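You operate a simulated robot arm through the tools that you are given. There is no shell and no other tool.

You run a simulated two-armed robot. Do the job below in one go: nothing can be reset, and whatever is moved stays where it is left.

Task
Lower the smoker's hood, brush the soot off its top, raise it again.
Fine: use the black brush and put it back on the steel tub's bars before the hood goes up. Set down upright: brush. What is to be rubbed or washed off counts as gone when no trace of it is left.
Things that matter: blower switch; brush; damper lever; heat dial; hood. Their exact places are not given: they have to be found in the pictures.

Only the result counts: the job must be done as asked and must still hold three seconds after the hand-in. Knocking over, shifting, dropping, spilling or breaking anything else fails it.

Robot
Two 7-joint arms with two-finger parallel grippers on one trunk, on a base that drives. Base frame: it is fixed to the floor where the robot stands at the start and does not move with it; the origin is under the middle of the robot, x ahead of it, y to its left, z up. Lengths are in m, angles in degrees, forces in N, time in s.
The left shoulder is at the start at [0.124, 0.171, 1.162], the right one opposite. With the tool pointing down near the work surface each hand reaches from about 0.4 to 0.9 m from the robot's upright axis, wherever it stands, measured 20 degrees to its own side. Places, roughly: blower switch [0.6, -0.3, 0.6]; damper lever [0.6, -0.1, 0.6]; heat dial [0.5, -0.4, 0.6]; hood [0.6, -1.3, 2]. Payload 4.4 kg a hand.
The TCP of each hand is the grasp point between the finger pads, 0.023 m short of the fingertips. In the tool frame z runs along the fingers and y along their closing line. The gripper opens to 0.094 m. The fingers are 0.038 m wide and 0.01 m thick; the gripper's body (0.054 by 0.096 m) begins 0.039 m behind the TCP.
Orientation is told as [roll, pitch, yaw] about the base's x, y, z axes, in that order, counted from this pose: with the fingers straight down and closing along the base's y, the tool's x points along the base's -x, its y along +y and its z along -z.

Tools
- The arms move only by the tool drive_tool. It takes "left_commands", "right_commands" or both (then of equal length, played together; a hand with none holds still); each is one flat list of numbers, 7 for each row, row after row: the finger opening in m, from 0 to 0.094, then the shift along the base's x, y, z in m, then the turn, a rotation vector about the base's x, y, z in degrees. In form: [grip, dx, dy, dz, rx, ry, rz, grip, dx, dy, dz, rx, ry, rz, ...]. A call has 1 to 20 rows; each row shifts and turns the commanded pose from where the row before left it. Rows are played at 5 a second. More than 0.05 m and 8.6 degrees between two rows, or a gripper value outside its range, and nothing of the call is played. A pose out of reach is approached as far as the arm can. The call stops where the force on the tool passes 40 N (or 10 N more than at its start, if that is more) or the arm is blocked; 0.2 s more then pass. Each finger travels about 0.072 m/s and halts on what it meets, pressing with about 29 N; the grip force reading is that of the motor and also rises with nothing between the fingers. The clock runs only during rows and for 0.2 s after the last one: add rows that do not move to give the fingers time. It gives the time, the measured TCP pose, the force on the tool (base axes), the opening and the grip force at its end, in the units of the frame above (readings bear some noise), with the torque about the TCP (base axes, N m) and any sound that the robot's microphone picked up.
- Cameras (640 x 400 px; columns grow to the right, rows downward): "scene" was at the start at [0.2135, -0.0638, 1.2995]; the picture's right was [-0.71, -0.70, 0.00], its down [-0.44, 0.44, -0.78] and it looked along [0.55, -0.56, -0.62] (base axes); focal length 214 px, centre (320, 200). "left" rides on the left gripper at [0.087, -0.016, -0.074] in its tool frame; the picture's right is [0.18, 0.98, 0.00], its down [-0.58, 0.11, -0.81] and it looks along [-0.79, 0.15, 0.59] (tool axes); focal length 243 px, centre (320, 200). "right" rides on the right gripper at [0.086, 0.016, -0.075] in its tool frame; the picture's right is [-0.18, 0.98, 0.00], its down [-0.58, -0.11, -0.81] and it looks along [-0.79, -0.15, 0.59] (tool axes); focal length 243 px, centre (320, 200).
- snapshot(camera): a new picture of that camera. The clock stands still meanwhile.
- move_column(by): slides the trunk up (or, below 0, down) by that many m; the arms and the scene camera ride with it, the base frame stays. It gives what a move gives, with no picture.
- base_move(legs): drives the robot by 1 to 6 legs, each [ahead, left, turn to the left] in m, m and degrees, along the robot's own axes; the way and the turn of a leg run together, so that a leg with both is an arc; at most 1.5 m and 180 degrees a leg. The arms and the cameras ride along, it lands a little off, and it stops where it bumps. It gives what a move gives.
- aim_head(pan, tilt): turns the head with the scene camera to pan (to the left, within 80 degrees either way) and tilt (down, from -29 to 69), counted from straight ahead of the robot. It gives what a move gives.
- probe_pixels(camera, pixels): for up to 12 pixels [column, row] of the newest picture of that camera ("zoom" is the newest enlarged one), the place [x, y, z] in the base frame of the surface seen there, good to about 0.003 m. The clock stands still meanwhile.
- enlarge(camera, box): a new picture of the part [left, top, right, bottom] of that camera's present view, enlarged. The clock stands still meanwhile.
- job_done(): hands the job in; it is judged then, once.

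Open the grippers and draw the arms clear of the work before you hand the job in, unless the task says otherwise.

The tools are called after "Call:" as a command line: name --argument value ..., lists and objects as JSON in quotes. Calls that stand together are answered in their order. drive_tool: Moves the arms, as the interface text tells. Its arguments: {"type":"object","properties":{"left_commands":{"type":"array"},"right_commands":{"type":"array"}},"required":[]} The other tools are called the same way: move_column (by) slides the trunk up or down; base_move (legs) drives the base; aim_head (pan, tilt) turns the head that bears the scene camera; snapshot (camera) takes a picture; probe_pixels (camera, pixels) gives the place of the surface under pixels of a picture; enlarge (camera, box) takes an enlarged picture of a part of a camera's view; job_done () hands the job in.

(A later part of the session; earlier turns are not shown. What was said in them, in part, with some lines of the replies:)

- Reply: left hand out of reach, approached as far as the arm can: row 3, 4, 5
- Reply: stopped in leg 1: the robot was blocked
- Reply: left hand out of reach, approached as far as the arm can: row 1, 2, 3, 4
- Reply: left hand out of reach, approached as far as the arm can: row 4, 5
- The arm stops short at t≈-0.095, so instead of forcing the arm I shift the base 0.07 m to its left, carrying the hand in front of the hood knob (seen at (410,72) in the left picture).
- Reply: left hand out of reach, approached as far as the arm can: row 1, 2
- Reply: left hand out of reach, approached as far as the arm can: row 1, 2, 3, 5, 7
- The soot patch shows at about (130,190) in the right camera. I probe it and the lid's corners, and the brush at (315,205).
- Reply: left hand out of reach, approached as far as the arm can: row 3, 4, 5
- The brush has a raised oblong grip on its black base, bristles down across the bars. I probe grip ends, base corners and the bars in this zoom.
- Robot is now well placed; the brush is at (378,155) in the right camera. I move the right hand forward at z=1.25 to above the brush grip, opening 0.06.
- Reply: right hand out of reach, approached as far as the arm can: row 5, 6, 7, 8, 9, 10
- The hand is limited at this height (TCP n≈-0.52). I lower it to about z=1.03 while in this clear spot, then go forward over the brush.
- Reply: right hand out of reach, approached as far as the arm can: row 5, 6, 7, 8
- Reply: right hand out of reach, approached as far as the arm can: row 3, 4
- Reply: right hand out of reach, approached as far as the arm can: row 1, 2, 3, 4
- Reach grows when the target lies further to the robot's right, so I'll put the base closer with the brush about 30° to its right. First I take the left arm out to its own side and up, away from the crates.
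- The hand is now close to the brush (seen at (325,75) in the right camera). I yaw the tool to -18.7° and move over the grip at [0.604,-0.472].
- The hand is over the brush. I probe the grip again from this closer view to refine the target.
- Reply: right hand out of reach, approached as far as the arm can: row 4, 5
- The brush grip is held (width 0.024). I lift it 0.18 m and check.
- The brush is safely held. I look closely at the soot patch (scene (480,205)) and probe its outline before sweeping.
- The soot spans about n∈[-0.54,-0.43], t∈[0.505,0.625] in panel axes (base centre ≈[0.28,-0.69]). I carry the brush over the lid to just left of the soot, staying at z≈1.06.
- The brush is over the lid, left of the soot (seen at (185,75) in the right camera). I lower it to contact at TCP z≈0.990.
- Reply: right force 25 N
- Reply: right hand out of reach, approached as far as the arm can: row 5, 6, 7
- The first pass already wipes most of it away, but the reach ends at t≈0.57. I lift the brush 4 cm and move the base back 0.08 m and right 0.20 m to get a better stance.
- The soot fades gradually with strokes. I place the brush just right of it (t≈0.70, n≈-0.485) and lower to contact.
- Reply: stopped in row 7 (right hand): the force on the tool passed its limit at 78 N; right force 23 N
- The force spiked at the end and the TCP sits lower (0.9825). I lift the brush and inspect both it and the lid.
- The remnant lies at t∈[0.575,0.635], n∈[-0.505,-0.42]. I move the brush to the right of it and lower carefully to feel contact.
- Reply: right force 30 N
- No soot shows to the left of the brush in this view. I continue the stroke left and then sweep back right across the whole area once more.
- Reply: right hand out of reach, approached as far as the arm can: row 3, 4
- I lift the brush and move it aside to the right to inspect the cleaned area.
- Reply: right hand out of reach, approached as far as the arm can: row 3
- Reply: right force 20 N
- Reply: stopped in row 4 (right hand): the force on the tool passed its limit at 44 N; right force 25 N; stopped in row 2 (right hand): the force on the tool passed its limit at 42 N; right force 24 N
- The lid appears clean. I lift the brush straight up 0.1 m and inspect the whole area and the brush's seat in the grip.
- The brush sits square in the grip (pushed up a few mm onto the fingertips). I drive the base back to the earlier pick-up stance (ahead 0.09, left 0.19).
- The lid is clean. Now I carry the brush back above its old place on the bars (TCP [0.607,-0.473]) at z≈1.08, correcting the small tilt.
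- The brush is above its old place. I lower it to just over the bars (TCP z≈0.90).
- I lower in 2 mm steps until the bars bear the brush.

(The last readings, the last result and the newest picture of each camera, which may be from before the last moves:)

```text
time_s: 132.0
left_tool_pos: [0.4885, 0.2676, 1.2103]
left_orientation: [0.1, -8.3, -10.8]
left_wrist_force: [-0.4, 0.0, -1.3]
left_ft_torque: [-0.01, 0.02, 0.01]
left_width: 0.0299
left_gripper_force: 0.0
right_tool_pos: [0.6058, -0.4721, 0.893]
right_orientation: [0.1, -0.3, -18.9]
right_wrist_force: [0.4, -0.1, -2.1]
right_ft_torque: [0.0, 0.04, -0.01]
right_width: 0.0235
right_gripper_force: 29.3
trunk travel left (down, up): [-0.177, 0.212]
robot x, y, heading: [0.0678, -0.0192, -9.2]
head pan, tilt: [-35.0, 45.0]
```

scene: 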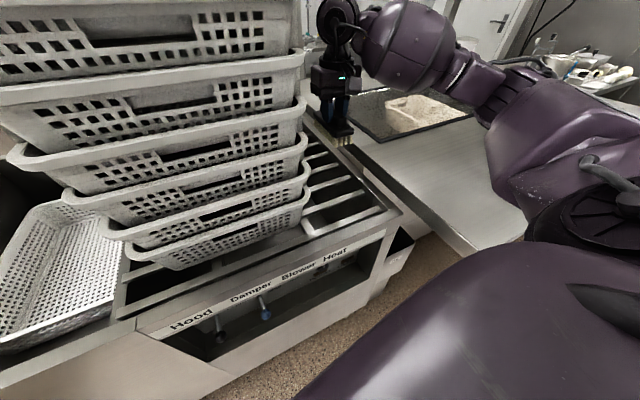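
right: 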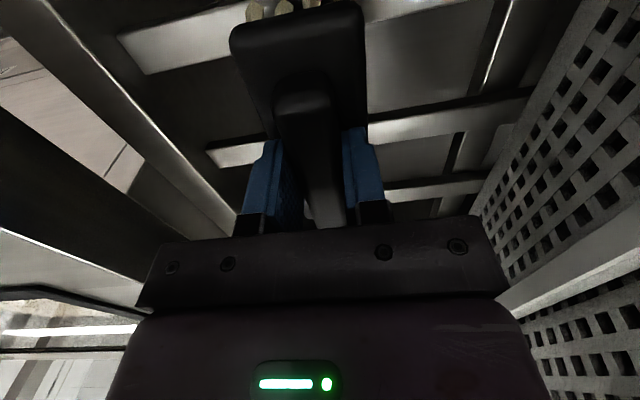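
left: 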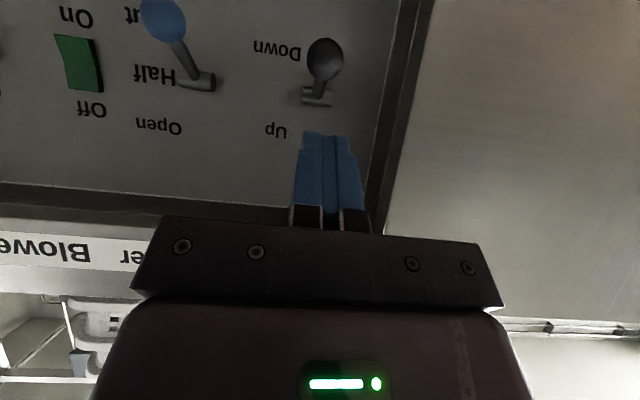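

Still no contact at 0.893. I continue with small steps.

Call:
drive_tool --right_commands '[0, 0, 0, -0.0015, 0, 0, 0, 0, 0, 0, 0, 0, 0, 0]'

Call:
drive_tool --right_commands '[0, 0, 0, -0.0015, 0, 0, 0, 0, 0, 0, 0, 0, 0, 0]'

Call:
drive_tool --right_commands '[0, 0, 0, -0.001, 0, 0, 0, 0, 0, 0, 0, 0, 0, 0]'

```text
time_s: 132.6
left_tool_pos: [0.4878, 0.2679, 1.2118]
left_orientation: [-0.1, -8.4, -10.7]
left_wrist_force: [-0.7, -0.4, 0.3]
left_ft_torque: [0.01, 0.01, -0.04]
left_width: 0.0298
left_gripper_force: 0.1
right_tool_pos: [0.6056, -0.4725, 0.8924]
right_orientation: [-0.1, -0.3, -18.8]
right_wrist_force: [0.2, 0.6, -1.5]
right_ft_torque: [0.02, 0.02, 0.0]
right_width: 0.0236
right_gripper_force: 29.1
trunk travel left (down, up): [-0.177, 0.212]
robot x, y, heading: [0.0669, -0.0241, -9.5]
head pan, tilt: [-35.0, 45.0]
```

```text
time_s: 133.2
left_tool_pos: [0.4889, 0.2668, 1.2114]
left_orientation: [-0.1, -8.6, -10.7]
left_wrist_force: [-0.6, 1.0, 0.1]
left_ft_torque: [0.0, 0.02, 0.0]
left_width: 0.0299
left_gripper_force: 0.0
right_tool_pos: [0.6072, -0.473, 0.8915]
right_orientation: [0.1, -0.2, -18.8]
right_wrist_force: [-0.4, 0.0, -0.7]
right_ft_torque: [-0.01, 0.0, 0.0]
right_width: 0.0236
right_gripper_force: 29.2
trunk travel left (down, up): [-0.177, 0.212]
robot x, y, heading: [0.0666, -0.0215, -9.2]
head pan, tilt: [-35.0, 45.0]
```

```text
time_s: 133.8
left_tool_pos: [0.4885, 0.2684, 1.2105]
left_orientation: [0.0, -8.4, -10.6]
left_wrist_force: [0.4, 0.5, -0.8]
left_ft_torque: [0.04, 0.0, -0.01]
left_width: 0.0299
left_gripper_force: 0.0
right_tool_pos: [0.6055, -0.4727, 0.8916]
right_orientation: [0.0, -0.4, -18.8]
right_wrist_force: [0.2, 1.1, 3.0]
right_ft_torque: [0.11, 0.32, -0.01]
right_width: 0.0239
right_gripper_force: 29.1
trunk travel left (down, up): [-0.177, 0.212]
robot x, y, heading: [0.0688, -0.0202, -9.1]
head pan, tilt: [-35.0, 45.0]
```

Contact is felt (+3 N). I lower 0.5 mm more and open the fingers to release the brush.

Call:
drive_tool --right_commands '[0, 0, 0, -0.0005, 0, 0, 0, 0.03, 0, 0, 0, 0, 0, 0, 0.06, 0, 0, 0, 0, 0, 0, 0.06, 0, 0, 0, 0, 0, 0, 0.06, 0, 0, 0, 0, 0, 0]'

Call:
snapshot --camera "right"

```text
time_s: 135.0
left_tool_pos: [0.4875, 0.2681, 1.2121]
left_orientation: [0.0, -8.6, -10.8]
left_wrist_force: [-0.3, -0.2, 0.6]
left_ft_torque: [-0.03, -0.02, 0.0]
left_width: 0.0305
left_gripper_force: 0.1
right_tool_pos: [0.6059, -0.4736, 0.8903]
right_orientation: [0.0, -0.3, -18.8]
right_wrist_force: [0.9, 0.0, 6.4]
right_ft_torque: [0.18, -0.02, -0.04]
right_width: 0.0601
right_gripper_force: 0.0
trunk travel left (down, up): [-0.177, 0.212]
robot x, y, heading: [0.064, -0.0221, -9.5]
head pan, tilt: [-35.0, 45.0]
```

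```text
taken
```

right: 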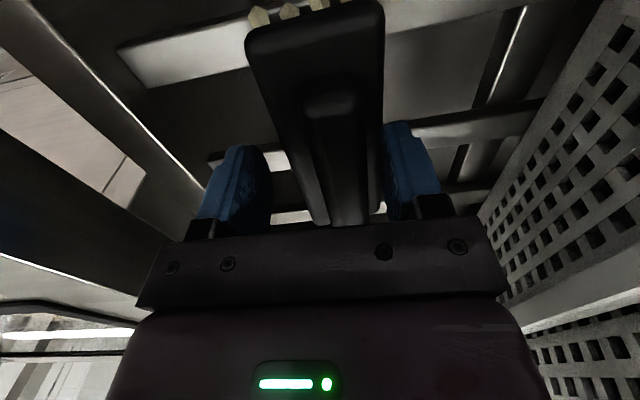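

The brush is released and standing on the bars; the fingertips still rest lightly on its base. I raise the hand straight up.

Call:
drive_tool --right_commands '[0.06, 0, 0, 0.005, 0, 0, 0, 0.06, 0, 0, 0.015, 0, 0, 0, 0.06, 0, 0, 0.03, 0, 0, 0, 0.06, 0, 0, 0.04, 0, 0, 0, 0.06, 0, 0, 0.045, 0, 0, 0, 0.06, 0, 0, 0.045, 0, 0, 0, 0.06, 0, 0, 0, 0, 0, 0]'

Call:
snapshot --camera "right"

Call:
enlarge --camera "scene" --box '[270, 120, 398, 200]'

```text
time_s: 136.6
left_tool_pos: [0.4879, 0.2676, 1.2104]
left_orientation: [0.1, -8.4, -10.7]
left_wrist_force: [0.3, -0.4, -0.2]
left_ft_torque: [0.02, 0.02, -0.02]
left_width: 0.0302
left_gripper_force: 0.0
right_tool_pos: [0.6051, -0.4766, 1.0705]
right_orientation: [0.0, -0.2, -18.8]
right_wrist_force: [-0.3, 0.1, 0.9]
right_ft_torque: [0.02, 0.02, 0.01]
right_width: 0.0602
right_gripper_force: 0.1
trunk travel left (down, up): [-0.177, 0.212]
robot x, y, heading: [0.0666, -0.0244, -9.1]
head pan, tilt: [-35.0, 45.0]
```

```text
taken
```

right: 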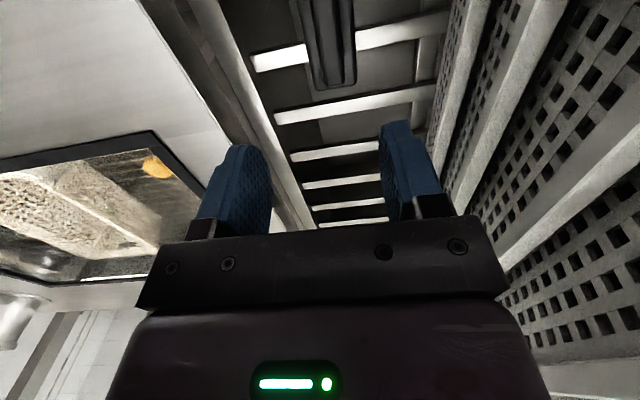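

```text
5.00 times, centred on (334, 160) of scene
```

zoom: 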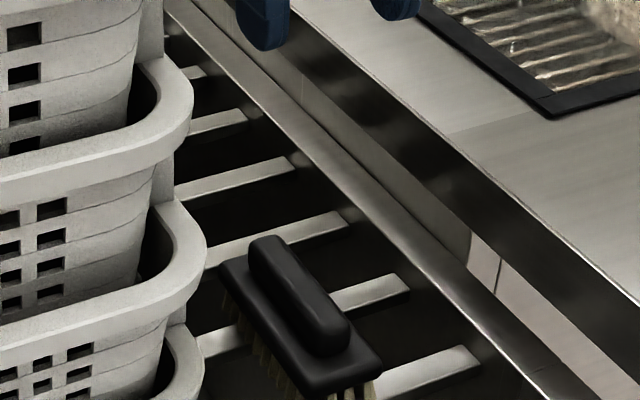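

The brush stands on the bars again. I probe its grip and base corners to be sure it stands level.

Call:
probe_pixels --camera "zoom" --pixels '[[265, 245], [335, 340], [300, 295], [228, 268], [300, 380], [370, 365], [355, 340], [310, 215], [395, 280]]'

Call:
snapshot --camera "scene"

```text
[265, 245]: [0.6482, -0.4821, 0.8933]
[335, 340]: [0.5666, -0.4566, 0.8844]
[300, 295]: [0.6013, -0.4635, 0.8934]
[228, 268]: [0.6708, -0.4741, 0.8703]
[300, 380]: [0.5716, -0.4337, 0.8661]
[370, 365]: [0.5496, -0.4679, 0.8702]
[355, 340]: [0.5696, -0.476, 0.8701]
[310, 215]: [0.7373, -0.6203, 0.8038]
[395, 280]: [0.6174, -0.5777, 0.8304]
```

```text
taken
```

scene: 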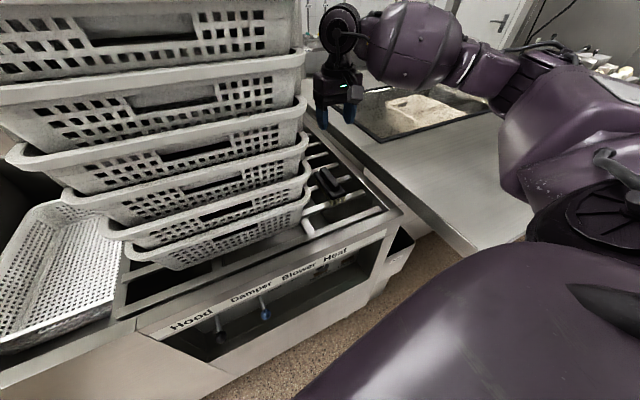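

The brush stands level as before (grip top z≈0.893). Now I take the right arm back off the lid, before the hood may go up.

Call:
drive_tool --right_commands '[0.06, 0, 0, 0.03, 0, 0, 0, 0.06, -0.036, 0, 0.015, 0, 0, 0, 0.06, -0.036, 0, 0.015, 0, 0, 0, 0.06, -0.036, 0, 0.015, 0, 0, 0, 0.06, -0.036, 0, 0.015, 0, 0, 0, 0.06, -0.036, 0, 0.015, 0, 0, 0, 0.06, -0.036, 0, 0.015, 0, 0, 0, 0.06, -0.036, 0, 0.015, 0, 0, 0, 0.06, -0.036, 0, 0, 0, 0, 0, 0.06, 0, 0, 0, 0, 0, 0]'

Call:
base_move --legs '[[0, 0, -10.3], [-0.2, 0.09, 0]]'

Call:
aim_head --pan -10 --tilt 40

Call:
snapshot --camera "scene"

```text
time_s: 138.8
left_tool_pos: [0.4896, 0.2677, 1.2103]
left_orientation: [0.0, -8.4, -10.6]
left_wrist_force: [0.0, -0.2, 0.1]
left_ft_torque: [0.01, 0.02, -0.01]
left_width: 0.0301
left_gripper_force: 0.0
right_tool_pos: [0.3197, -0.476, 1.2018]
right_orientation: [0.0, -0.1, -18.7]
right_wrist_force: [0.4, -0.5, -0.6]
right_ft_torque: [0.01, 0.02, 0.02]
right_width: 0.0599
right_gripper_force: 0.1
trunk travel left (down, up): [-0.177, 0.212]
robot x, y, heading: [0.0659, -0.02, -9.3]
head pan, tilt: [-35.0, 45.0]
```

```text
time_s: 141.2
left_tool_pos: [0.3763, 0.3392, 1.2108]
left_orientation: [0.0, -8.4, -21.1]
left_wrist_force: [0.4, 0.0, -0.9]
left_ft_torque: [0.01, 0.01, 0.02]
left_width: 0.03
left_gripper_force: 0.1
right_tool_pos: [0.0758, -0.3607, 1.202]
right_orientation: [0.0, -0.2, -29.2]
right_wrist_force: [-0.1, -0.5, 0.3]
right_ft_torque: [-0.05, -0.03, 0.0]
right_width: 0.06
right_gripper_force: 0.0
trunk travel left (down, up): [-0.177, 0.212]
robot x, y, heading: [-0.0896, 0.1279, -19.6]
head pan, tilt: [-35.0, 45.0]
```

```text
time_s: 142.1
left_tool_pos: [0.377, 0.3383, 1.2105]
left_orientation: [0.0, -8.5, -21.0]
left_wrist_force: [0.6, 0.2, 0.3]
left_ft_torque: [0.0, -0.02, -0.04]
left_width: 0.0303
left_gripper_force: 0.0
right_tool_pos: [0.0764, -0.3625, 1.2037]
right_orientation: [0.1, -0.3, -29.2]
right_wrist_force: [0.1, -0.2, -0.3]
right_ft_torque: [0.04, -0.01, 0.0]
right_width: 0.0599
right_gripper_force: 0.1
trunk travel left (down, up): [-0.177, 0.212]
robot x, y, heading: [-0.0888, 0.1316, -19.7]
head pan, tilt: [-10.0, 40.0]
```

```text
taken
```

scene: 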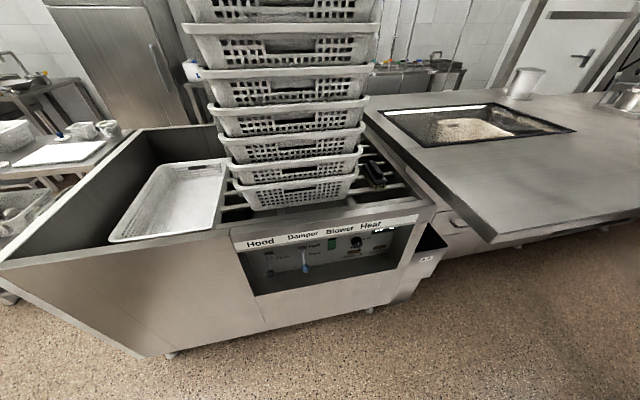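

The robot is back at the lever stance. Now I bring the left hand over to the panel side: first across at z≈1.17, then down with the tool tilting forward.

Call:
drive_tool --left_commands '[0, 0.0055, -0.0367, -0.0067, 0, 0, 0, 0, 0.0055, -0.0367, -0.0067, 0, 0, 0, 0, 0.0055, -0.0367, -0.0067, 0, 0, 0, 0, 0.0055, -0.0367, -0.0067, 0, 0, 0, 0, 0.0055, -0.0367, -0.0067, 0, 0, 0, 0, 0.0055, -0.0367, -0.0067, 0, 0, 0, 0, 0, 0, -0.047, 0, 0, 0, 0, 0, 0, -0.047, 0, 0, 0, 0, 0, 0, -0.047, 0, 0, 0, 0, 0, 0, -0.047, 0, 0, 0, 0, 0, 0, -0.047, 0, 0, 0, 0, 0, 0, -0.047, -2.3, -6.84, 0, 0, 0, 0, -0.047, -2.3, -6.84, 0, 0, 0, 0, -0.047, -2.3, -6.84, 0, 0, 0, 0, 0, 0, 0, 0]'

Call:
snapshot --camera "left"

Call:
snapshot --camera "scene"

```text
time_s: 145.3
left_tool_pos: [0.4082, 0.1193, 0.793]
left_orientation: [1.1, -30.1, -21.4]
left_wrist_force: [0.8, 1.5, 0.6]
left_ft_torque: [0.0, -0.01, 0.02]
left_width: 0.0
left_gripper_force: 28.7
right_tool_pos: [0.0761, -0.3615, 1.2018]
right_orientation: [0.0, -0.3, -29.2]
right_wrist_force: [-0.1, -0.4, -0.3]
right_ft_torque: [0.02, 0.0, -0.02]
right_width: 0.0599
right_gripper_force: 0.0
trunk travel left (down, up): [-0.177, 0.212]
robot x, y, heading: [-0.0887, 0.1311, -19.7]
head pan, tilt: [-10.0, 40.0]
```

```text
taken
```

left: 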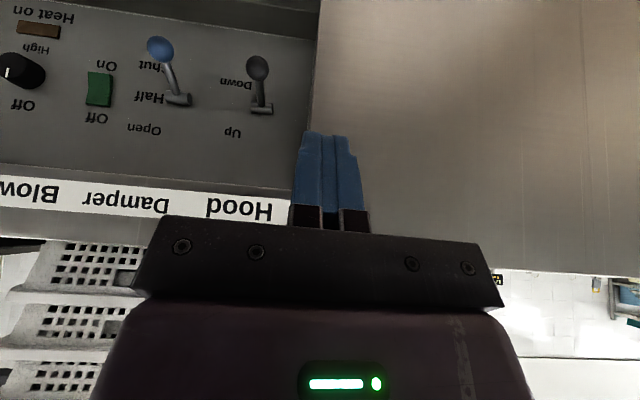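

```text
taken
```

scene: 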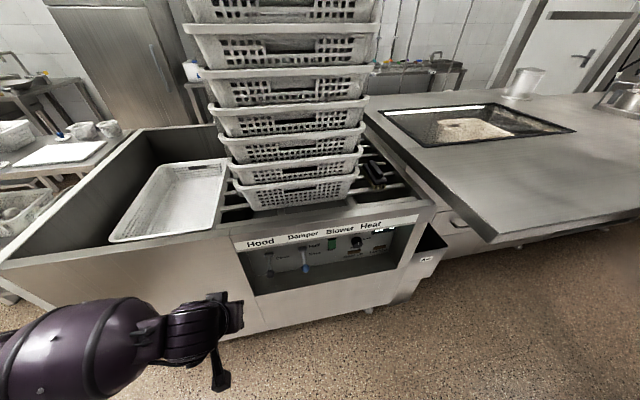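

The hood knob is at (257,68) in the left picture (Down). I probe it, then shift the hand 8 cm right while tilting to about 55°.

Call:
probe_pixels --camera "left" --pixels '[[257, 68], [248, 68], [267, 68], [257, 58], [257, 78], [260, 95], [262, 108], [160, 48]]'

Call:
drive_tool --left_commands '[0, -0.0063, -0.019, 0, -1.98, -5.93, 0, 0, -0.0063, -0.019, 0, -1.98, -5.93, 0, 0, -0.0063, -0.019, 0, -1.98, -5.93, 0, 0, -0.0063, -0.019, 0, -1.98, -5.93, 0, 0, 0, 0, 0, 0, 0, 0]'

Call:
move_column --by -0.12

Call:
snapshot --camera "left"

```text
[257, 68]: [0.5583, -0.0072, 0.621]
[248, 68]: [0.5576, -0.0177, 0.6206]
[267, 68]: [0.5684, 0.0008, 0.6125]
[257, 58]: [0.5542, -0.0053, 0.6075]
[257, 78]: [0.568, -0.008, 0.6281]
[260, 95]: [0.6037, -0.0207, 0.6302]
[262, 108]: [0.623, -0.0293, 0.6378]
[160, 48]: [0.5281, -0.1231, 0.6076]
```

```text
time_s: 146.5
left_tool_pos: [0.377, 0.0382, 0.7916]
left_orientation: [3.2, -55.2, -22.9]
left_wrist_force: [0.2, 0.2, -1.1]
left_ft_torque: [0.01, -0.01, -0.01]
left_width: 0.0
left_gripper_force: 28.9
left hand out of reach, approached as far as the arm can: row 1
right_tool_pos: [0.0763, -0.3606, 1.2031]
right_orientation: [-0.1, -0.3, -29.1]
right_wrist_force: [0.5, 0.4, 0.1]
right_ft_torque: [-0.05, 0.0, -0.01]
right_width: 0.0597
right_gripper_force: 0.1
trunk travel left (down, up): [-0.177, 0.212]
robot x, y, heading: [-0.0906, 0.1312, -19.8]
head pan, tilt: [-10.0, 40.0]
```

```text
time_s: 148.0
left_tool_pos: [0.3766, 0.0381, 0.6741]
left_orientation: [3.3, -55.2, -23.0]
left_wrist_force: [0.1, 0.3, 0.9]
left_ft_torque: [0.0, 0.0, 0.02]
left_width: 0.0001
left_gripper_force: 28.6
right_tool_pos: [0.1287, -0.3811, 1.0386]
right_orientation: [-2.5, 13.7, -29.5]
right_wrist_force: [0.2, -0.9, 0.4]
right_ft_torque: [-0.01, -0.06, -0.01]
right_width: 0.0603
right_gripper_force: 0.0
trunk travel left (down, up): [-0.057, 0.332]
robot x, y, heading: [-0.0905, 0.1292, -19.9]
head pan, tilt: [-10.0, 40.0]
```

```text
taken
```

left: 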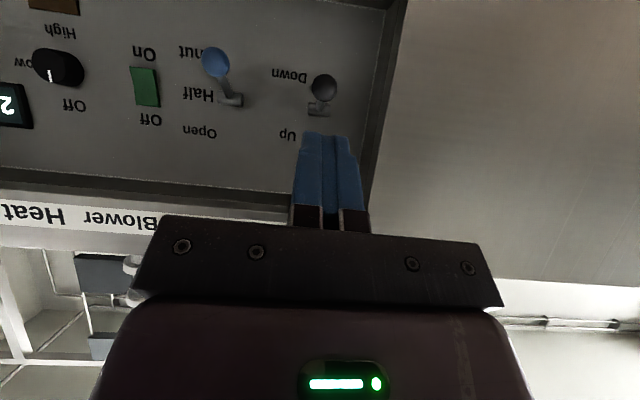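

The lever's Down position puts the knob centre near n=-0.543, t=-0.167, z≈0.615. I bring the fingers low in front of it (z≈0.575, n≈-0.46).

Call:
drive_tool --left_commands '[0, 0.0283, -0.0063, -0.025, 0, 0, 0, 0, 0.0283, -0.0063, -0.025, 0, 0, 0, 0, 0.0283, -0.0063, -0.025, 0, 0, 0, 0, 0.0283, -0.0063, -0.025, 0, 0, 0, 0, 0, 0, 0, 0, 0, 0]'

Call:
snapshot --camera "left"

Call:
snapshot --camera "scene"

```text
time_s: 149.2
left_tool_pos: [0.491, 0.0091, 0.5725]
left_orientation: [3.6, -55.0, -22.8]
left_wrist_force: [0.4, -0.2, -0.1]
left_ft_torque: [0.0, 0.01, 0.01]
left_width: 0.0004
left_gripper_force: 29.3
right_tool_pos: [0.1293, -0.3814, 1.0366]
right_orientation: [-2.4, 13.7, -29.4]
right_wrist_force: [0.6, -0.1, 0.2]
right_ft_torque: [0.0, -0.02, 0.01]
right_width: 0.0599
right_gripper_force: 0.0
trunk travel left (down, up): [-0.057, 0.332]
robot x, y, heading: [-0.0858, 0.131, -19.6]
head pan, tilt: [-10.0, 40.0]
```

```text
taken
```

left: 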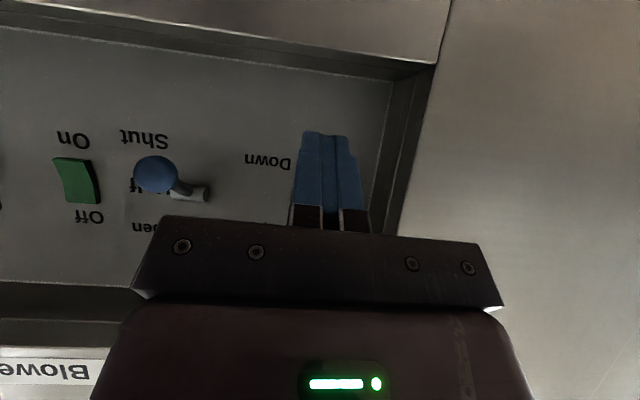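

```text
taken
```

scene: 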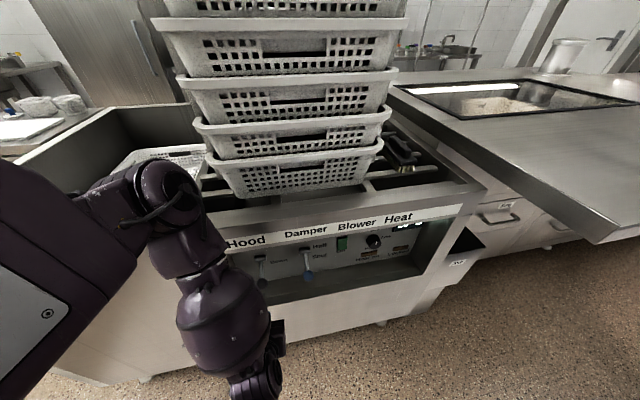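

Reached without a limit. I check the left elbow's clearance from tub and crates before going forward.

Call:
probe_pixels --camera "scene" --pixels '[[165, 190], [190, 185], [205, 240], [215, 300], [180, 220], [150, 165], [225, 260], [260, 380], [240, 225]]'

```text
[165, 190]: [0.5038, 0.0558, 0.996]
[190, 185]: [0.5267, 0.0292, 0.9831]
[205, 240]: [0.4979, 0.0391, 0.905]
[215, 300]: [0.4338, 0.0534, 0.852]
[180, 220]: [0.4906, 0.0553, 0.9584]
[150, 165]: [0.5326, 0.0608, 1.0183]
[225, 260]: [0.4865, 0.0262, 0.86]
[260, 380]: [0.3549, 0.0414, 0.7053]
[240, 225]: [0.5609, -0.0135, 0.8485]
```

The forearm is close to the tub's rim in this low pose. Instead of pushing from below, I'll grip the knob: raise the hand to z≈0.665 with fingers open, lined up along the tool axis with the knob.

Call:
drive_tool --left_commands '[0.06, 0.007, -0.0007, 0.046, 0, 0, 0, 0.06, 0.0079, -0.0008, 0.0465, 0, 0, 0, 0.06, 0, 0, 0, 0, 0, 0]'

Call:
snapshot --camera "left"

```text
time_s: 150.0
left_tool_pos: [0.5042, 0.0102, 0.6651]
left_orientation: [3.2, -55.0, -22.9]
left_wrist_force: [-1.1, -0.9, 0.3]
left_ft_torque: [0.0, -0.03, -0.02]
left_width: 0.06
left_gripper_force: 0.0
right_tool_pos: [0.1303, -0.3828, 1.0355]
right_orientation: [-2.4, 13.9, -29.4]
right_wrist_force: [0.7, -1.0, 0.5]
right_ft_torque: [-0.02, 0.01, 0.0]
right_width: 0.06
right_gripper_force: 0.0
trunk travel left (down, up): [-0.057, 0.332]
robot x, y, heading: [-0.0897, 0.1316, -20.0]
head pan, tilt: [-10.0, 40.0]
```

```text
taken
```

left: 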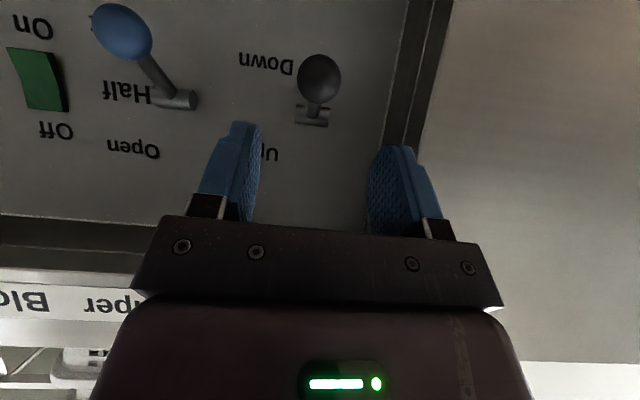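

The knob at (319,78) lies between the open fingers' lines. I probe the knob and the recess's side wall for clearance.

Call:
probe_pixels --camera "left" --pixels '[[319, 78], [305, 78], [333, 78], [319, 60], [319, 95], [312, 110], [425, 60], [395, 60], [385, 110], [430, 120], [240, 135], [390, 155]]'

```text
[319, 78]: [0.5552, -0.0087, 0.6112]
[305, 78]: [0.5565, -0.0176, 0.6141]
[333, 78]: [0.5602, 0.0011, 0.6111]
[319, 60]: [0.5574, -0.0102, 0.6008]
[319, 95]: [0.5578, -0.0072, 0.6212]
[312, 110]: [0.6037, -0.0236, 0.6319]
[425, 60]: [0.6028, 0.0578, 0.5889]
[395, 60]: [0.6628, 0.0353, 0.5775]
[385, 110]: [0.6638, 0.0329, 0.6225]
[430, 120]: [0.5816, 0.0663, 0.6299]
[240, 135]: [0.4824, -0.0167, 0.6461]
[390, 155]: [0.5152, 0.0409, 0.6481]
```

Knob centre: n≈-0.543, t≈-0.167, z≈0.611; side wall is 4 cm clear. I check the forearm's position against the tub rim again from the scene camera.

Call:
snapshot --camera "scene"

Call:
probe_pixels --camera "scene" --pixels '[[165, 190], [150, 160], [190, 220], [200, 260], [215, 300], [180, 170], [130, 190], [240, 230]]'

```text
taken
```

scene: 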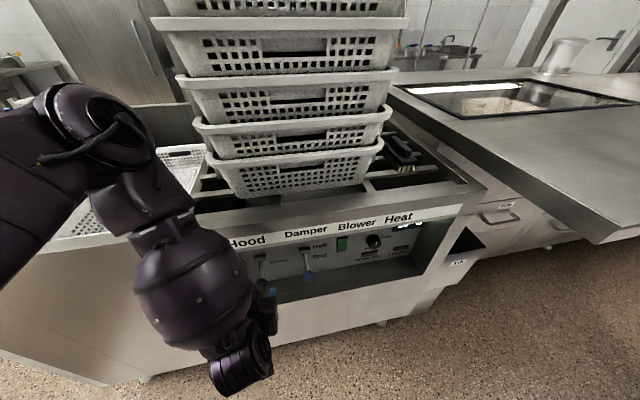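

```text
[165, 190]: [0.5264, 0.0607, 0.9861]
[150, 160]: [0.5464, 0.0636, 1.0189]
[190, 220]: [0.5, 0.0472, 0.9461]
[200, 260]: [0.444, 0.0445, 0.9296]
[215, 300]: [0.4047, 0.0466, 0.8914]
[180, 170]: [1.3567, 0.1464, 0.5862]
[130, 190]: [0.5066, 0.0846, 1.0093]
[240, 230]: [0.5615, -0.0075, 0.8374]
```

The elbow now sits higher (z≈0.99) and left, clear of the rim. I advance along the tool axis so the knob comes between the fingertips.

Call:
drive_tool --left_commands '[0.06, 0.018, -0.0067, -0.0156, 0, 0, 0, 0.06, 0.018, -0.0067, -0.0156, 0, 0, 0, 0.06, 0.018, -0.0067, -0.0156, 0, 0, 0, 0.06, 0, 0, 0, 0, 0, 0]'

Call:
snapshot --camera "left"

Call:
snapshot --camera "scene"

```text
time_s: 151.0
left_tool_pos: [0.5593, -0.0093, 0.6187]
left_orientation: [3.2, -55.0, -22.9]
left_wrist_force: [-0.3, 0.3, 0.2]
left_ft_torque: [0.0, -0.05, 0.02]
left_width: 0.0603
left_gripper_force: 0.1
right_tool_pos: [0.1301, -0.3814, 1.0378]
right_orientation: [-2.4, 13.9, -29.4]
right_wrist_force: [0.0, 0.3, -1.2]
right_ft_torque: [-0.02, -0.01, 0.0]
right_width: 0.0599
right_gripper_force: 0.0
trunk travel left (down, up): [-0.057, 0.332]
robot x, y, heading: [-0.0881, 0.1322, -19.9]
head pan, tilt: [-10.0, 40.0]
```

```text
taken
```

left: 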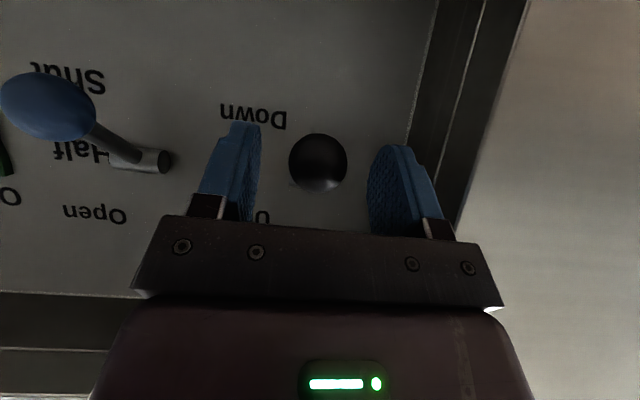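

```text
taken
```

scene: 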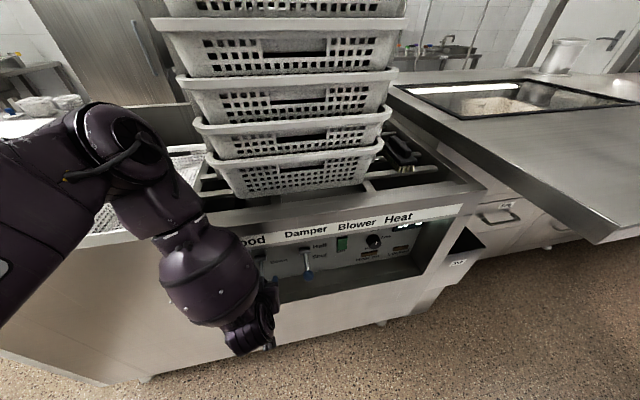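

The knob is between the fingers at (318,160). Before moving the lever I check that nothing of the right arm hangs over the lid.

Call:
aim_head --pan -60 --tilt 20

Call:
snapshot --camera "scene"

Call:
probe_pixels --camera "scene" --pixels '[[300, 120], [330, 60], [400, 80], [450, 100], [350, 150], [320, 200], [250, 200], [500, 120], [280, 60], [380, 180]]'

```text
time_s: 152.2
left_tool_pos: [0.5602, -0.0093, 0.6187]
left_orientation: [3.2, -55.0, -23.0]
left_wrist_force: [0.4, 0.7, -0.3]
left_ft_torque: [-0.02, 0.01, -0.01]
left_width: 0.0598
left_gripper_force: 0.0
right_tool_pos: [0.1297, -0.3814, 1.0379]
right_orientation: [-2.4, 13.7, -29.4]
right_wrist_force: [-0.6, -1.2, -0.5]
right_ft_torque: [0.0, -0.02, -0.03]
right_width: 0.06
right_gripper_force: 0.1
trunk travel left (down, up): [-0.057, 0.332]
robot x, y, heading: [-0.0907, 0.1288, -19.4]
head pan, tilt: [-60.0, 20.0]
```

```text
taken
```

scene: 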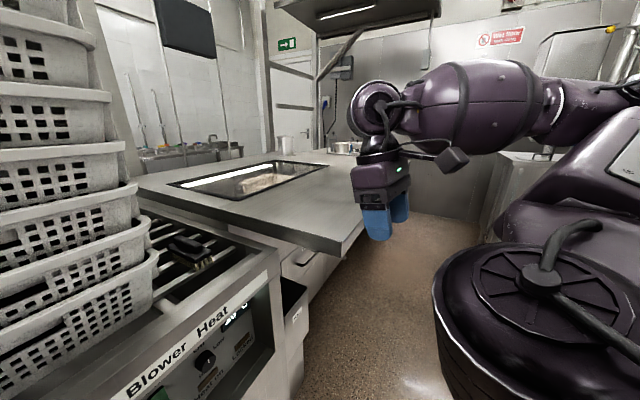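

```text
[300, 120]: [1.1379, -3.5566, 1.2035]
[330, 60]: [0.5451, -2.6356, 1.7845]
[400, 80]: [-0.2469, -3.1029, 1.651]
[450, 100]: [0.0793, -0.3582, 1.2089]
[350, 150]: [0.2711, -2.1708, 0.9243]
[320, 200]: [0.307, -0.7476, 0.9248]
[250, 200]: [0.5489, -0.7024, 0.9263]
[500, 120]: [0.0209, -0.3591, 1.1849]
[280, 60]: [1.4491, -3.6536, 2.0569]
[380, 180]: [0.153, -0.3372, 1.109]
```

The right arm is clear of the lid (n≥-0.27 against the lid edge -0.356). I enlarge the lid once more to check for any soot left elsewhere.

Call:
enlarge --camera "scene" --box '[130, 120, 386, 280]'

```text
2.50 times, centred on (258, 200) of scene
```

zoom: 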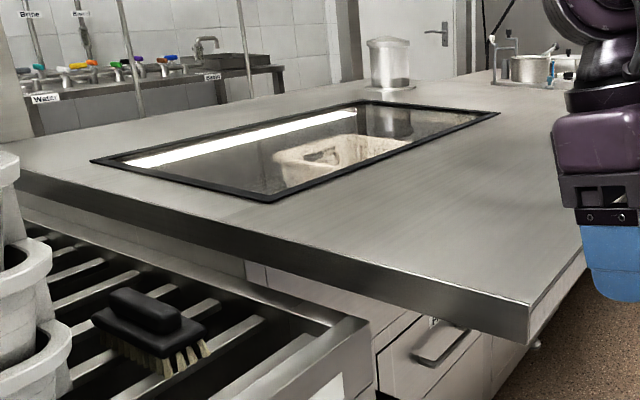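

The lid is spotless and the brush stands on the bars. I close the left fingers on the knob.

Call:
drive_tool --left_commands '[0.015, 0, 0, 0, 0, 0, 0, 0.015, 0, 0, 0, 0, 0, 0, 0.015, 0, 0, 0, 0, 0, 0]'

Call:
snapshot --camera "left"

```text
time_s: 153.0
left_tool_pos: [0.5592, -0.0087, 0.6187]
left_orientation: [3.2, -55.0, -22.8]
left_wrist_force: [-0.4, -5.2, -1.4]
left_ft_torque: [-0.11, 0.05, -0.12]
left_width: 0.0298
left_gripper_force: 44.6
right_tool_pos: [0.1299, -0.3823, 1.0365]
right_orientation: [-2.5, 13.8, -29.5]
right_wrist_force: [0.8, -0.2, -0.3]
right_ft_torque: [-0.01, -0.01, 0.02]
right_width: 0.0601
right_gripper_force: 0.0
trunk travel left (down, up): [-0.057, 0.332]
robot x, y, heading: [-0.0891, 0.1282, -19.8]
head pan, tilt: [-60.0, 20.0]
```

```text
taken
```

left: 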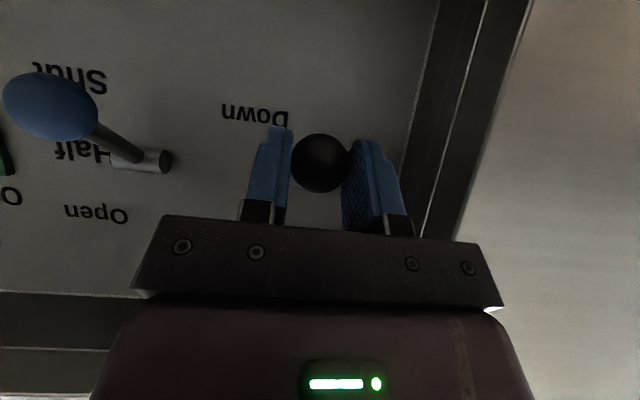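

The knob is held (width 0.030). I lift it about 4.5 cm to Up in small steps.

Call:
drive_tool --left_commands '[0.015, -0.001, 0.0003, 0.009, 0, 0, 0, 0.015, -0.001, 0.0003, 0.009, 0, 0, 0, 0.015, 0, 0, 0.009, 0, 0, 0, 0.015, 0.001, -0.0003, 0.009, 0, 0, 0, 0.015, 0.001, -0.0003, 0.008, 0, 0, 0, 0.015, 0, 0, 0, 0, 0, 0]'

Call:
snapshot --camera "left"

Call:
snapshot --camera "scene"

```text
time_s: 154.4
left_tool_pos: [0.5627, -0.0102, 0.6657]
left_orientation: [3.0, -55.4, -22.8]
left_wrist_force: [-10.1, -20.9, 3.6]
left_ft_torque: [-0.68, 0.14, -0.18]
left_width: 0.0296
left_gripper_force: 44.6
right_tool_pos: [0.1294, -0.3823, 1.0381]
right_orientation: [-2.3, 13.7, -29.5]
right_wrist_force: [0.2, -0.3, -0.1]
right_ft_torque: [0.0, -0.01, -0.02]
right_width: 0.0602
right_gripper_force: 0.0
trunk travel left (down, up): [-0.057, 0.332]
robot x, y, heading: [-0.0884, 0.1342, -19.7]
head pan, tilt: [-60.0, 20.0]
```

```text
taken
```

left: 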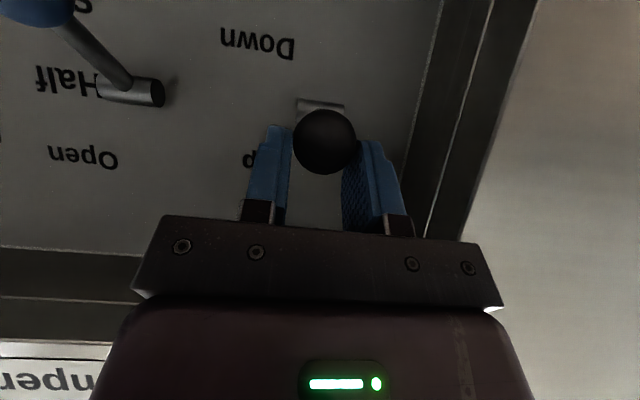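

```text
taken
```

scene: 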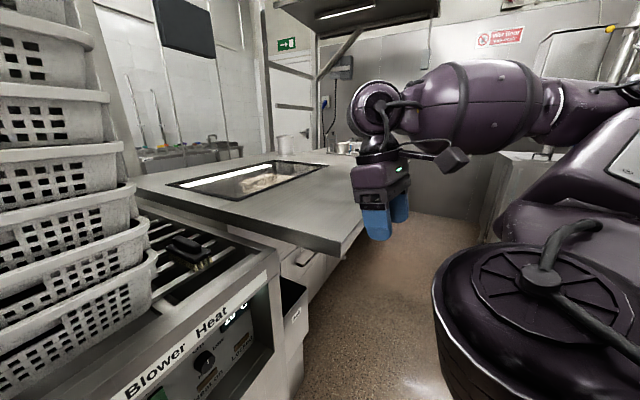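

The lever looks to be at Up with some side load; I open the fingers, withdraw a little and watch the hood.

Call:
drive_tool --left_commands '[0.06, 0, 0, 0, 0, 0, 0, 0.06, 0, 0, 0, 0, 0, 0, 0.06, -0.018, 0.006, 0.012, 0, 0, 0, 0.06, -0.027, 0.009, 0.012, 0, 0, 0, 0.06, -0.027, 0.009, 0.01, 0, 0, 0, 0.06, 0, 0, 0, 0, 0, 0]'

Call:
snapshot --camera "left"

Call:
snapshot --camera "scene"

```text
time_s: 155.8
left_tool_pos: [0.4856, 0.0176, 0.6973]
left_orientation: [3.2, -55.0, -22.9]
left_wrist_force: [-0.1, 0.8, -0.3]
left_ft_torque: [0.01, 0.03, 0.01]
left_width: 0.0602
left_gripper_force: 0.1
right_tool_pos: [0.1295, -0.3811, 1.0368]
right_orientation: [-2.4, 13.8, -29.4]
right_wrist_force: [0.5, 0.7, -0.3]
right_ft_torque: [0.0, 0.01, -0.01]
right_width: 0.06
right_gripper_force: 0.1
trunk travel left (down, up): [-0.057, 0.332]
robot x, y, heading: [-0.0871, 0.1308, -19.4]
head pan, tilt: [-60.0, 20.0]
```

```text
taken
```

left: 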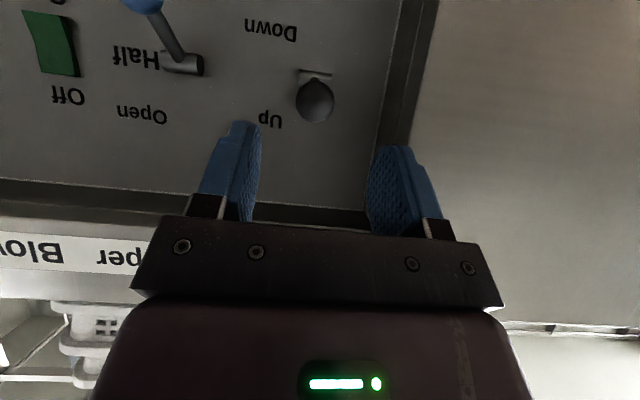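

```text
taken
```

scene: 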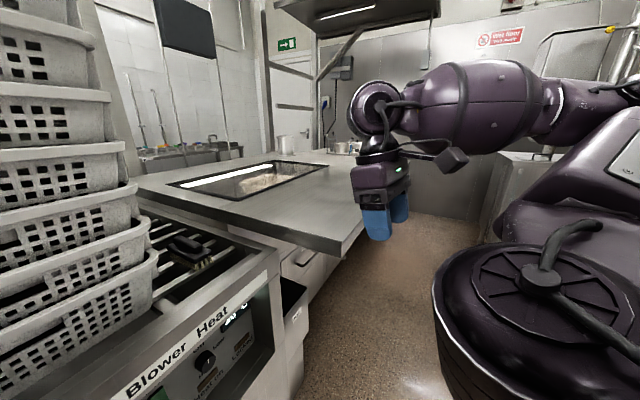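

The lever is at Up. The hood does not seem to have moved yet; I wait three seconds and look again.

Call:
drive_tool --left_commands '[0.06, 0, 0, 0, 0, 0, 0, 0.06, 0, 0, 0, 0, 0, 0, 0.06, 0, 0, 0, 0, 0, 0, 0.06, 0, 0, 0, 0, 0, 0, 0.06, 0, 0, 0, 0, 0, 0, 0.06, 0, 0, 0, 0, 0, 0, 0.06, 0, 0, 0, 0, 0, 0, 0.06, 0, 0, 0, 0, 0, 0, 0.06, 0, 0, 0, 0, 0, 0, 0.06, 0, 0, 0, 0, 0, 0, 0.06, 0, 0, 0, 0, 0, 0, 0.06, 0, 0, 0, 0, 0, 0]'

Call:
snapshot --camera "scene"

Call:
enlarge --camera "scene" --box '[100, 270, 292, 390]'

```text
time_s: 158.4
left_tool_pos: [0.4845, 0.017, 0.6969]
left_orientation: [3.2, -55.0, -22.9]
left_wrist_force: [-0.7, -0.3, 0.5]
left_ft_torque: [0.0, -0.01, -0.01]
left_width: 0.0599
left_gripper_force: 0.1
right_tool_pos: [0.1295, -0.3818, 1.036]
right_orientation: [-2.4, 13.8, -29.4]
right_wrist_force: [-0.1, -0.7, -0.7]
right_ft_torque: [0.0, -0.02, -0.01]
right_width: 0.0599
right_gripper_force: 0.0
trunk travel left (down, up): [-0.057, 0.332]
robot x, y, heading: [-0.0898, 0.1278, -19.7]
head pan, tilt: [-60.0, 20.0]
```

```text
taken
```

scene: 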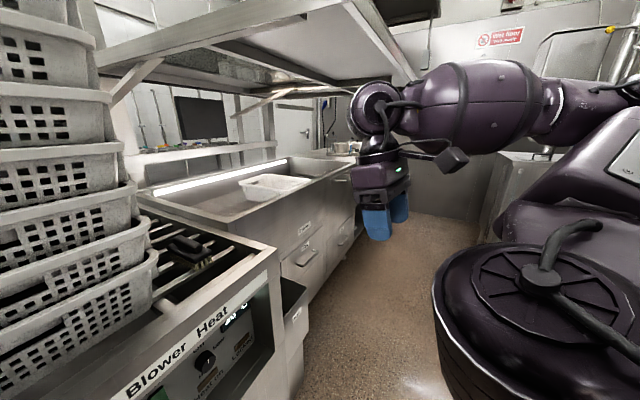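

```text
3.33 times, centred on (196, 330) of scene
```

zoom: 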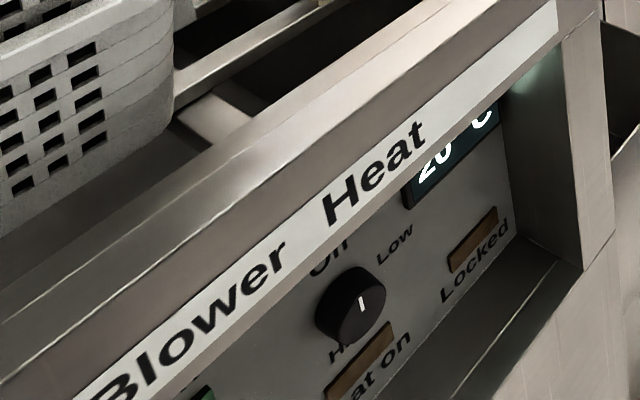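

The hood is rising. Meanwhile I raise the left hand back upright and out of the panel's front.

Call:
drive_tool --left_commands '[0.06, -0.005, 0.005, 0.04, 2.2, 6.6, 0, 0.06, -0.005, 0.005, 0.04, 2.2, 6.6, 0, 0.06, -0.005, 0.005, 0.04, 2.2, 6.6, 0, 0.06, 0, 0.005, 0.04, 2.2, 6.6, 0, 0.06, 0, 0.005, 0.04, 2.2, 6.6, 0, 0.06, 0, 0.005, 0.04, 2.2, 6.6, 0, 0.06, 0, 0.005, 0.04, 2.2, 6.6, 0, 0.06, 0, 0.005, 0.04, 1.4, 4.2, 0, 0.094, 0, 0, 0, 0, 0, 0, 0.094, 0, 0, 0, 0, 0, 0]'

Call:
drive_tool --right_commands '[0.094, 0, 0, 0, 0, 0, 0, 0.094, 0, 0, 0, 0, 0, 0, 0.094, 0, 0, 0, 0, 0, 0, 0.094, 0, 0, 0, 0, 0, 0, 0.094, 0, 0, 0, 0, 0, 0, 0.094, 0, 0, 0, 0, 0, 0, 0.094, 0, 0, 0, 0, 0, 0, 0.094, 0, 0, 0, 0, 0, 0, 0.094, 0, 0, 0, 0, 0, 0, 0.094, 0, 0, 0, 0, 0, 0, 0.094, 0, 0, 0, 0, 0, 0, 0.094, 0, 0, 0, 0, 0, 0, 0.094, 0, 0, 0, 0, 0, 0, 0.094, 0, 0, 0, 0, 0, 0, 0.094, 0, 0, 0, 0, 0, 0, 0.094, 0, 0, 0, 0, 0, 0, 0.094, 0, 0, 0, 0, 0, 0, 0.094, 0, 0, 0, 0, 0, 0]'

Call:
aim_head --pan -50 --tilt -10

Call:
snapshot --camera "scene"

```text
time_s: 160.6
left_tool_pos: [0.4706, 0.0542, 1.0082]
left_orientation: [-0.4, -1.9, -21.0]
left_wrist_force: [-0.4, -0.5, 0.8]
left_ft_torque: [0.0, 0.01, 0.04]
left_width: 0.0942
left_gripper_force: 0.1
left hand out of reach, approached as far as the arm can: row 4
right_tool_pos: [0.1299, -0.3812, 1.0368]
right_orientation: [-2.4, 13.9, -29.4]
right_wrist_force: [0.6, 0.6, -0.4]
right_ft_torque: [-0.06, -0.02, 0.02]
right_width: 0.0599
right_gripper_force: 0.1
trunk travel left (down, up): [-0.057, 0.332]
robot x, y, heading: [-0.088, 0.1351, -19.6]
head pan, tilt: [-60.0, 20.0]
```

```text
time_s: 164.4
left_tool_pos: [0.471, 0.0546, 1.0094]
left_orientation: [-0.4, -2.0, -21.0]
left_wrist_force: [-0.1, -0.8, -0.8]
left_ft_torque: [0.02, -0.03, -0.03]
left_width: 0.0939
left_gripper_force: 0.0
right_tool_pos: [0.1302, -0.3817, 1.0368]
right_orientation: [-2.4, 13.8, -29.4]
right_wrist_force: [-0.5, 0.2, 0.8]
right_ft_torque: [0.0, 0.01, 0.03]
right_width: 0.094
right_gripper_force: 0.0
trunk travel left (down, up): [-0.057, 0.332]
robot x, y, heading: [-0.0878, 0.1325, -19.5]
head pan, tilt: [-60.0, 20.0]
```

```text
time_s: 165.3
left_tool_pos: [0.4701, 0.0548, 1.0084]
left_orientation: [-0.4, -2.0, -20.9]
left_wrist_force: [-0.3, 0.4, 0.1]
left_ft_torque: [-0.01, -0.03, -0.01]
left_width: 0.094
left_gripper_force: 0.0
right_tool_pos: [0.1294, -0.3815, 1.0368]
right_orientation: [-2.3, 13.7, -29.4]
right_wrist_force: [-0.7, 0.3, 0.2]
right_ft_torque: [0.01, 0.03, 0.0]
right_width: 0.0942
right_gripper_force: 0.1
trunk travel left (down, up): [-0.057, 0.332]
robot x, y, heading: [-0.0858, 0.1321, -19.4]
head pan, tilt: [-50.0, -10.0]
```

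```text
taken
```

scene: 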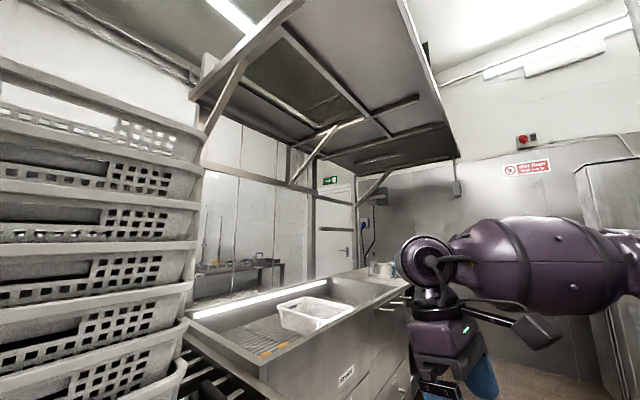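

The hood is up again. I probe its height and check the panel and brush a last time.

Call:
probe_pixels --camera "scene" --pixels '[[195, 95], [455, 155], [400, 60], [430, 60]]'

Call:
aim_head --pan -12 --tilt 38

Call:
snapshot --camera "scene"

Call:
snapshot --camera "left"

```text
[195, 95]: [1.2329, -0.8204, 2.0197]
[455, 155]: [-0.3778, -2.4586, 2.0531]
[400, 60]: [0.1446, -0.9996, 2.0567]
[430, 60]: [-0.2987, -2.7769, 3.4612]
```

```text
time_s: 166.5
left_tool_pos: [0.4699, 0.0533, 1.0088]
left_orientation: [-0.4, -2.0, -20.9]
left_wrist_force: [0.3, 0.1, 0.3]
left_ft_torque: [-0.01, 0.0, 0.0]
left_width: 0.0939
left_gripper_force: 0.1
right_tool_pos: [0.1302, -0.3817, 1.0363]
right_orientation: [-2.3, 13.8, -29.4]
right_wrist_force: [0.7, -0.4, -0.3]
right_ft_torque: [-0.03, -0.02, 0.03]
right_width: 0.094
right_gripper_force: 0.0
trunk travel left (down, up): [-0.057, 0.332]
robot x, y, heading: [-0.0843, 0.1305, -19.6]
head pan, tilt: [-12.0, 38.0]
```

```text
taken
```

scene: 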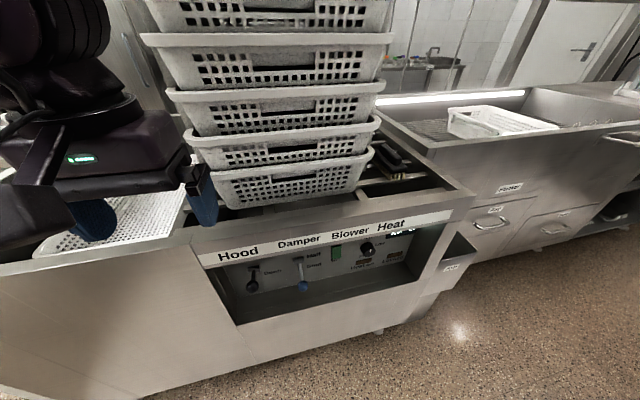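

```text
taken
```

left: 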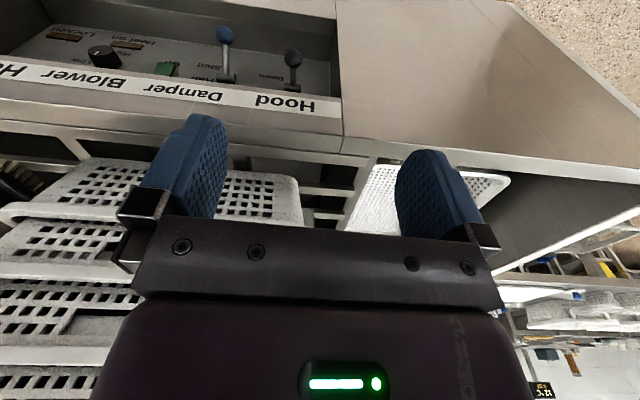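

The hood is back at z≈2.02–2.06, as at the start. I enlarge the panel to confirm the other controls are untouched.

Call:
enlarge --camera "scene" --box '[210, 220, 450, 370]'

Call:
enlarge --camera "scene" --box '[340, 120, 468, 200]'

```text
2.67 times, centred on (330, 295) of scene
```

zoom: 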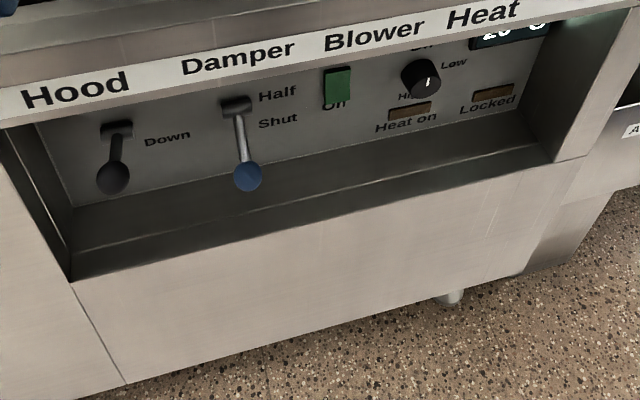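

```text
5.00 times, centred on (404, 160) of scene
```

zoom: 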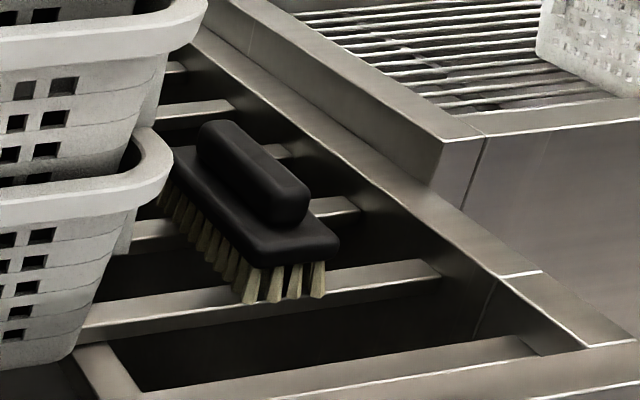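

I verify the hood knob's height (Up should be ≈0.66) by probing it and the damper knob.

Call:
probe_pixels --camera "scene" --pixels '[[252, 286], [252, 283], [303, 286], [254, 270], [252, 290]]'

Call:
enlarge --camera "left" --box '[20, 10, 340, 110]'

```text
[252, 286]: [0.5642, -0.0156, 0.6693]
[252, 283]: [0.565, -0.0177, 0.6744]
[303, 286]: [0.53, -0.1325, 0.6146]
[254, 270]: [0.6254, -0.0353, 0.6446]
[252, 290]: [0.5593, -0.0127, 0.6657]
```

```text
2.00 times, centred on (180, 60) of left
```

zoom: 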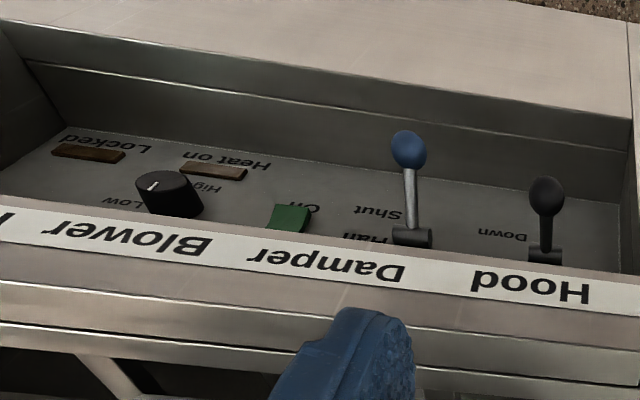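

The hood lever is Up (0.669, as at the start) and the damper unchanged. I draw the left arm clear of the work, up and out to its side.

Call:
drive_tool --left_commands '[0.094, -0.0045, 0.037, 0.02, 0, 0, 0, 0.094, -0.0045, 0.037, 0.02, 0, 0, 0, 0.094, -0.0045, 0.037, 0.02, 0, 0, 0, 0.094, -0.0045, 0.037, 0.02, 0, 0, 0, 0.094, -0.0045, 0.037, 0.02, 0, 0, 0, 0.094, -0.0045, 0.037, 0.02, 0, 0, 0, 0.094, 0, 0, 0, 0, 0, 0]'

Call:
snapshot --camera "scene"

```text
time_s: 168.1
left_tool_pos: [0.4459, 0.276, 1.1267]
left_orientation: [-0.4, -1.8, -21.1]
left_wrist_force: [0.3, -0.7, 0.1]
left_ft_torque: [0.04, 0.05, 0.03]
left_width: 0.0942
left_gripper_force: 0.0
right_tool_pos: [0.1307, -0.382, 1.0356]
right_orientation: [-2.4, 14.0, -29.4]
right_wrist_force: [0.1, 0.1, 0.5]
right_ft_torque: [0.02, 0.05, 0.02]
right_width: 0.094
right_gripper_force: 0.2
trunk travel left (down, up): [-0.057, 0.332]
robot x, y, heading: [-0.0873, 0.1304, -20.0]
head pan, tilt: [-12.0, 38.0]
```

```text
taken
```

scene: 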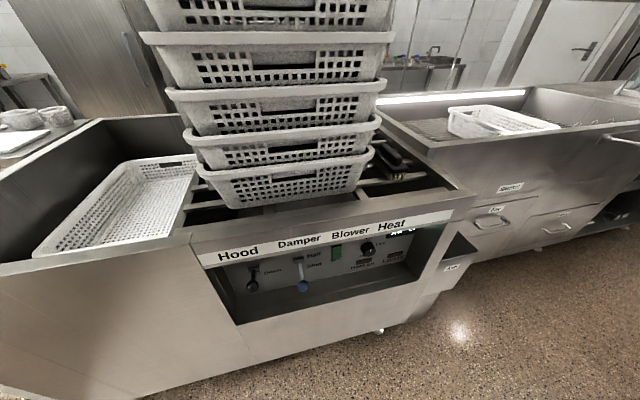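

The hood is up and its top was brushed clean. The brush stands upright on the tub's bars, the other controls are as they were, and both arms are clear with open grippers, so I hand the job in.

Call:
job_done

```text
The job is handed in.
```

I lowered the smoker's hood, brushed the soot off its top and raised it again. I have handed the job in; no result has come back yet.

- **Hood:** it is back at about 2.02–2.06 m, the height it had at the start, and the hood lever is at Up.
- **Soot:** I brushed until the pictures from several angles showed no trace. The only dark blur left in any picture moved when the arm moved, so I took it for a reflection.
- **Brush:** I set the black brush back upright on the steel tub's bars, in its old place, before the hood went up.
- **Other controls:** I did not touch the blower switch, damper lever or heat dial. In the pictures the damper is still at Shut, the dial at Off, and the Heat on and Locked lamps are dark. The blower was off when I checked it at the start.
- **Bumps:** the robot touched the counter behind it twice while backing up. The left arm also pressed hard against something once, up to 135 N, most likely the robot's own body. In the pictures taken afterwards I saw no crate or other object moved by either.

Both grippers are open and the arms are clear of the work.
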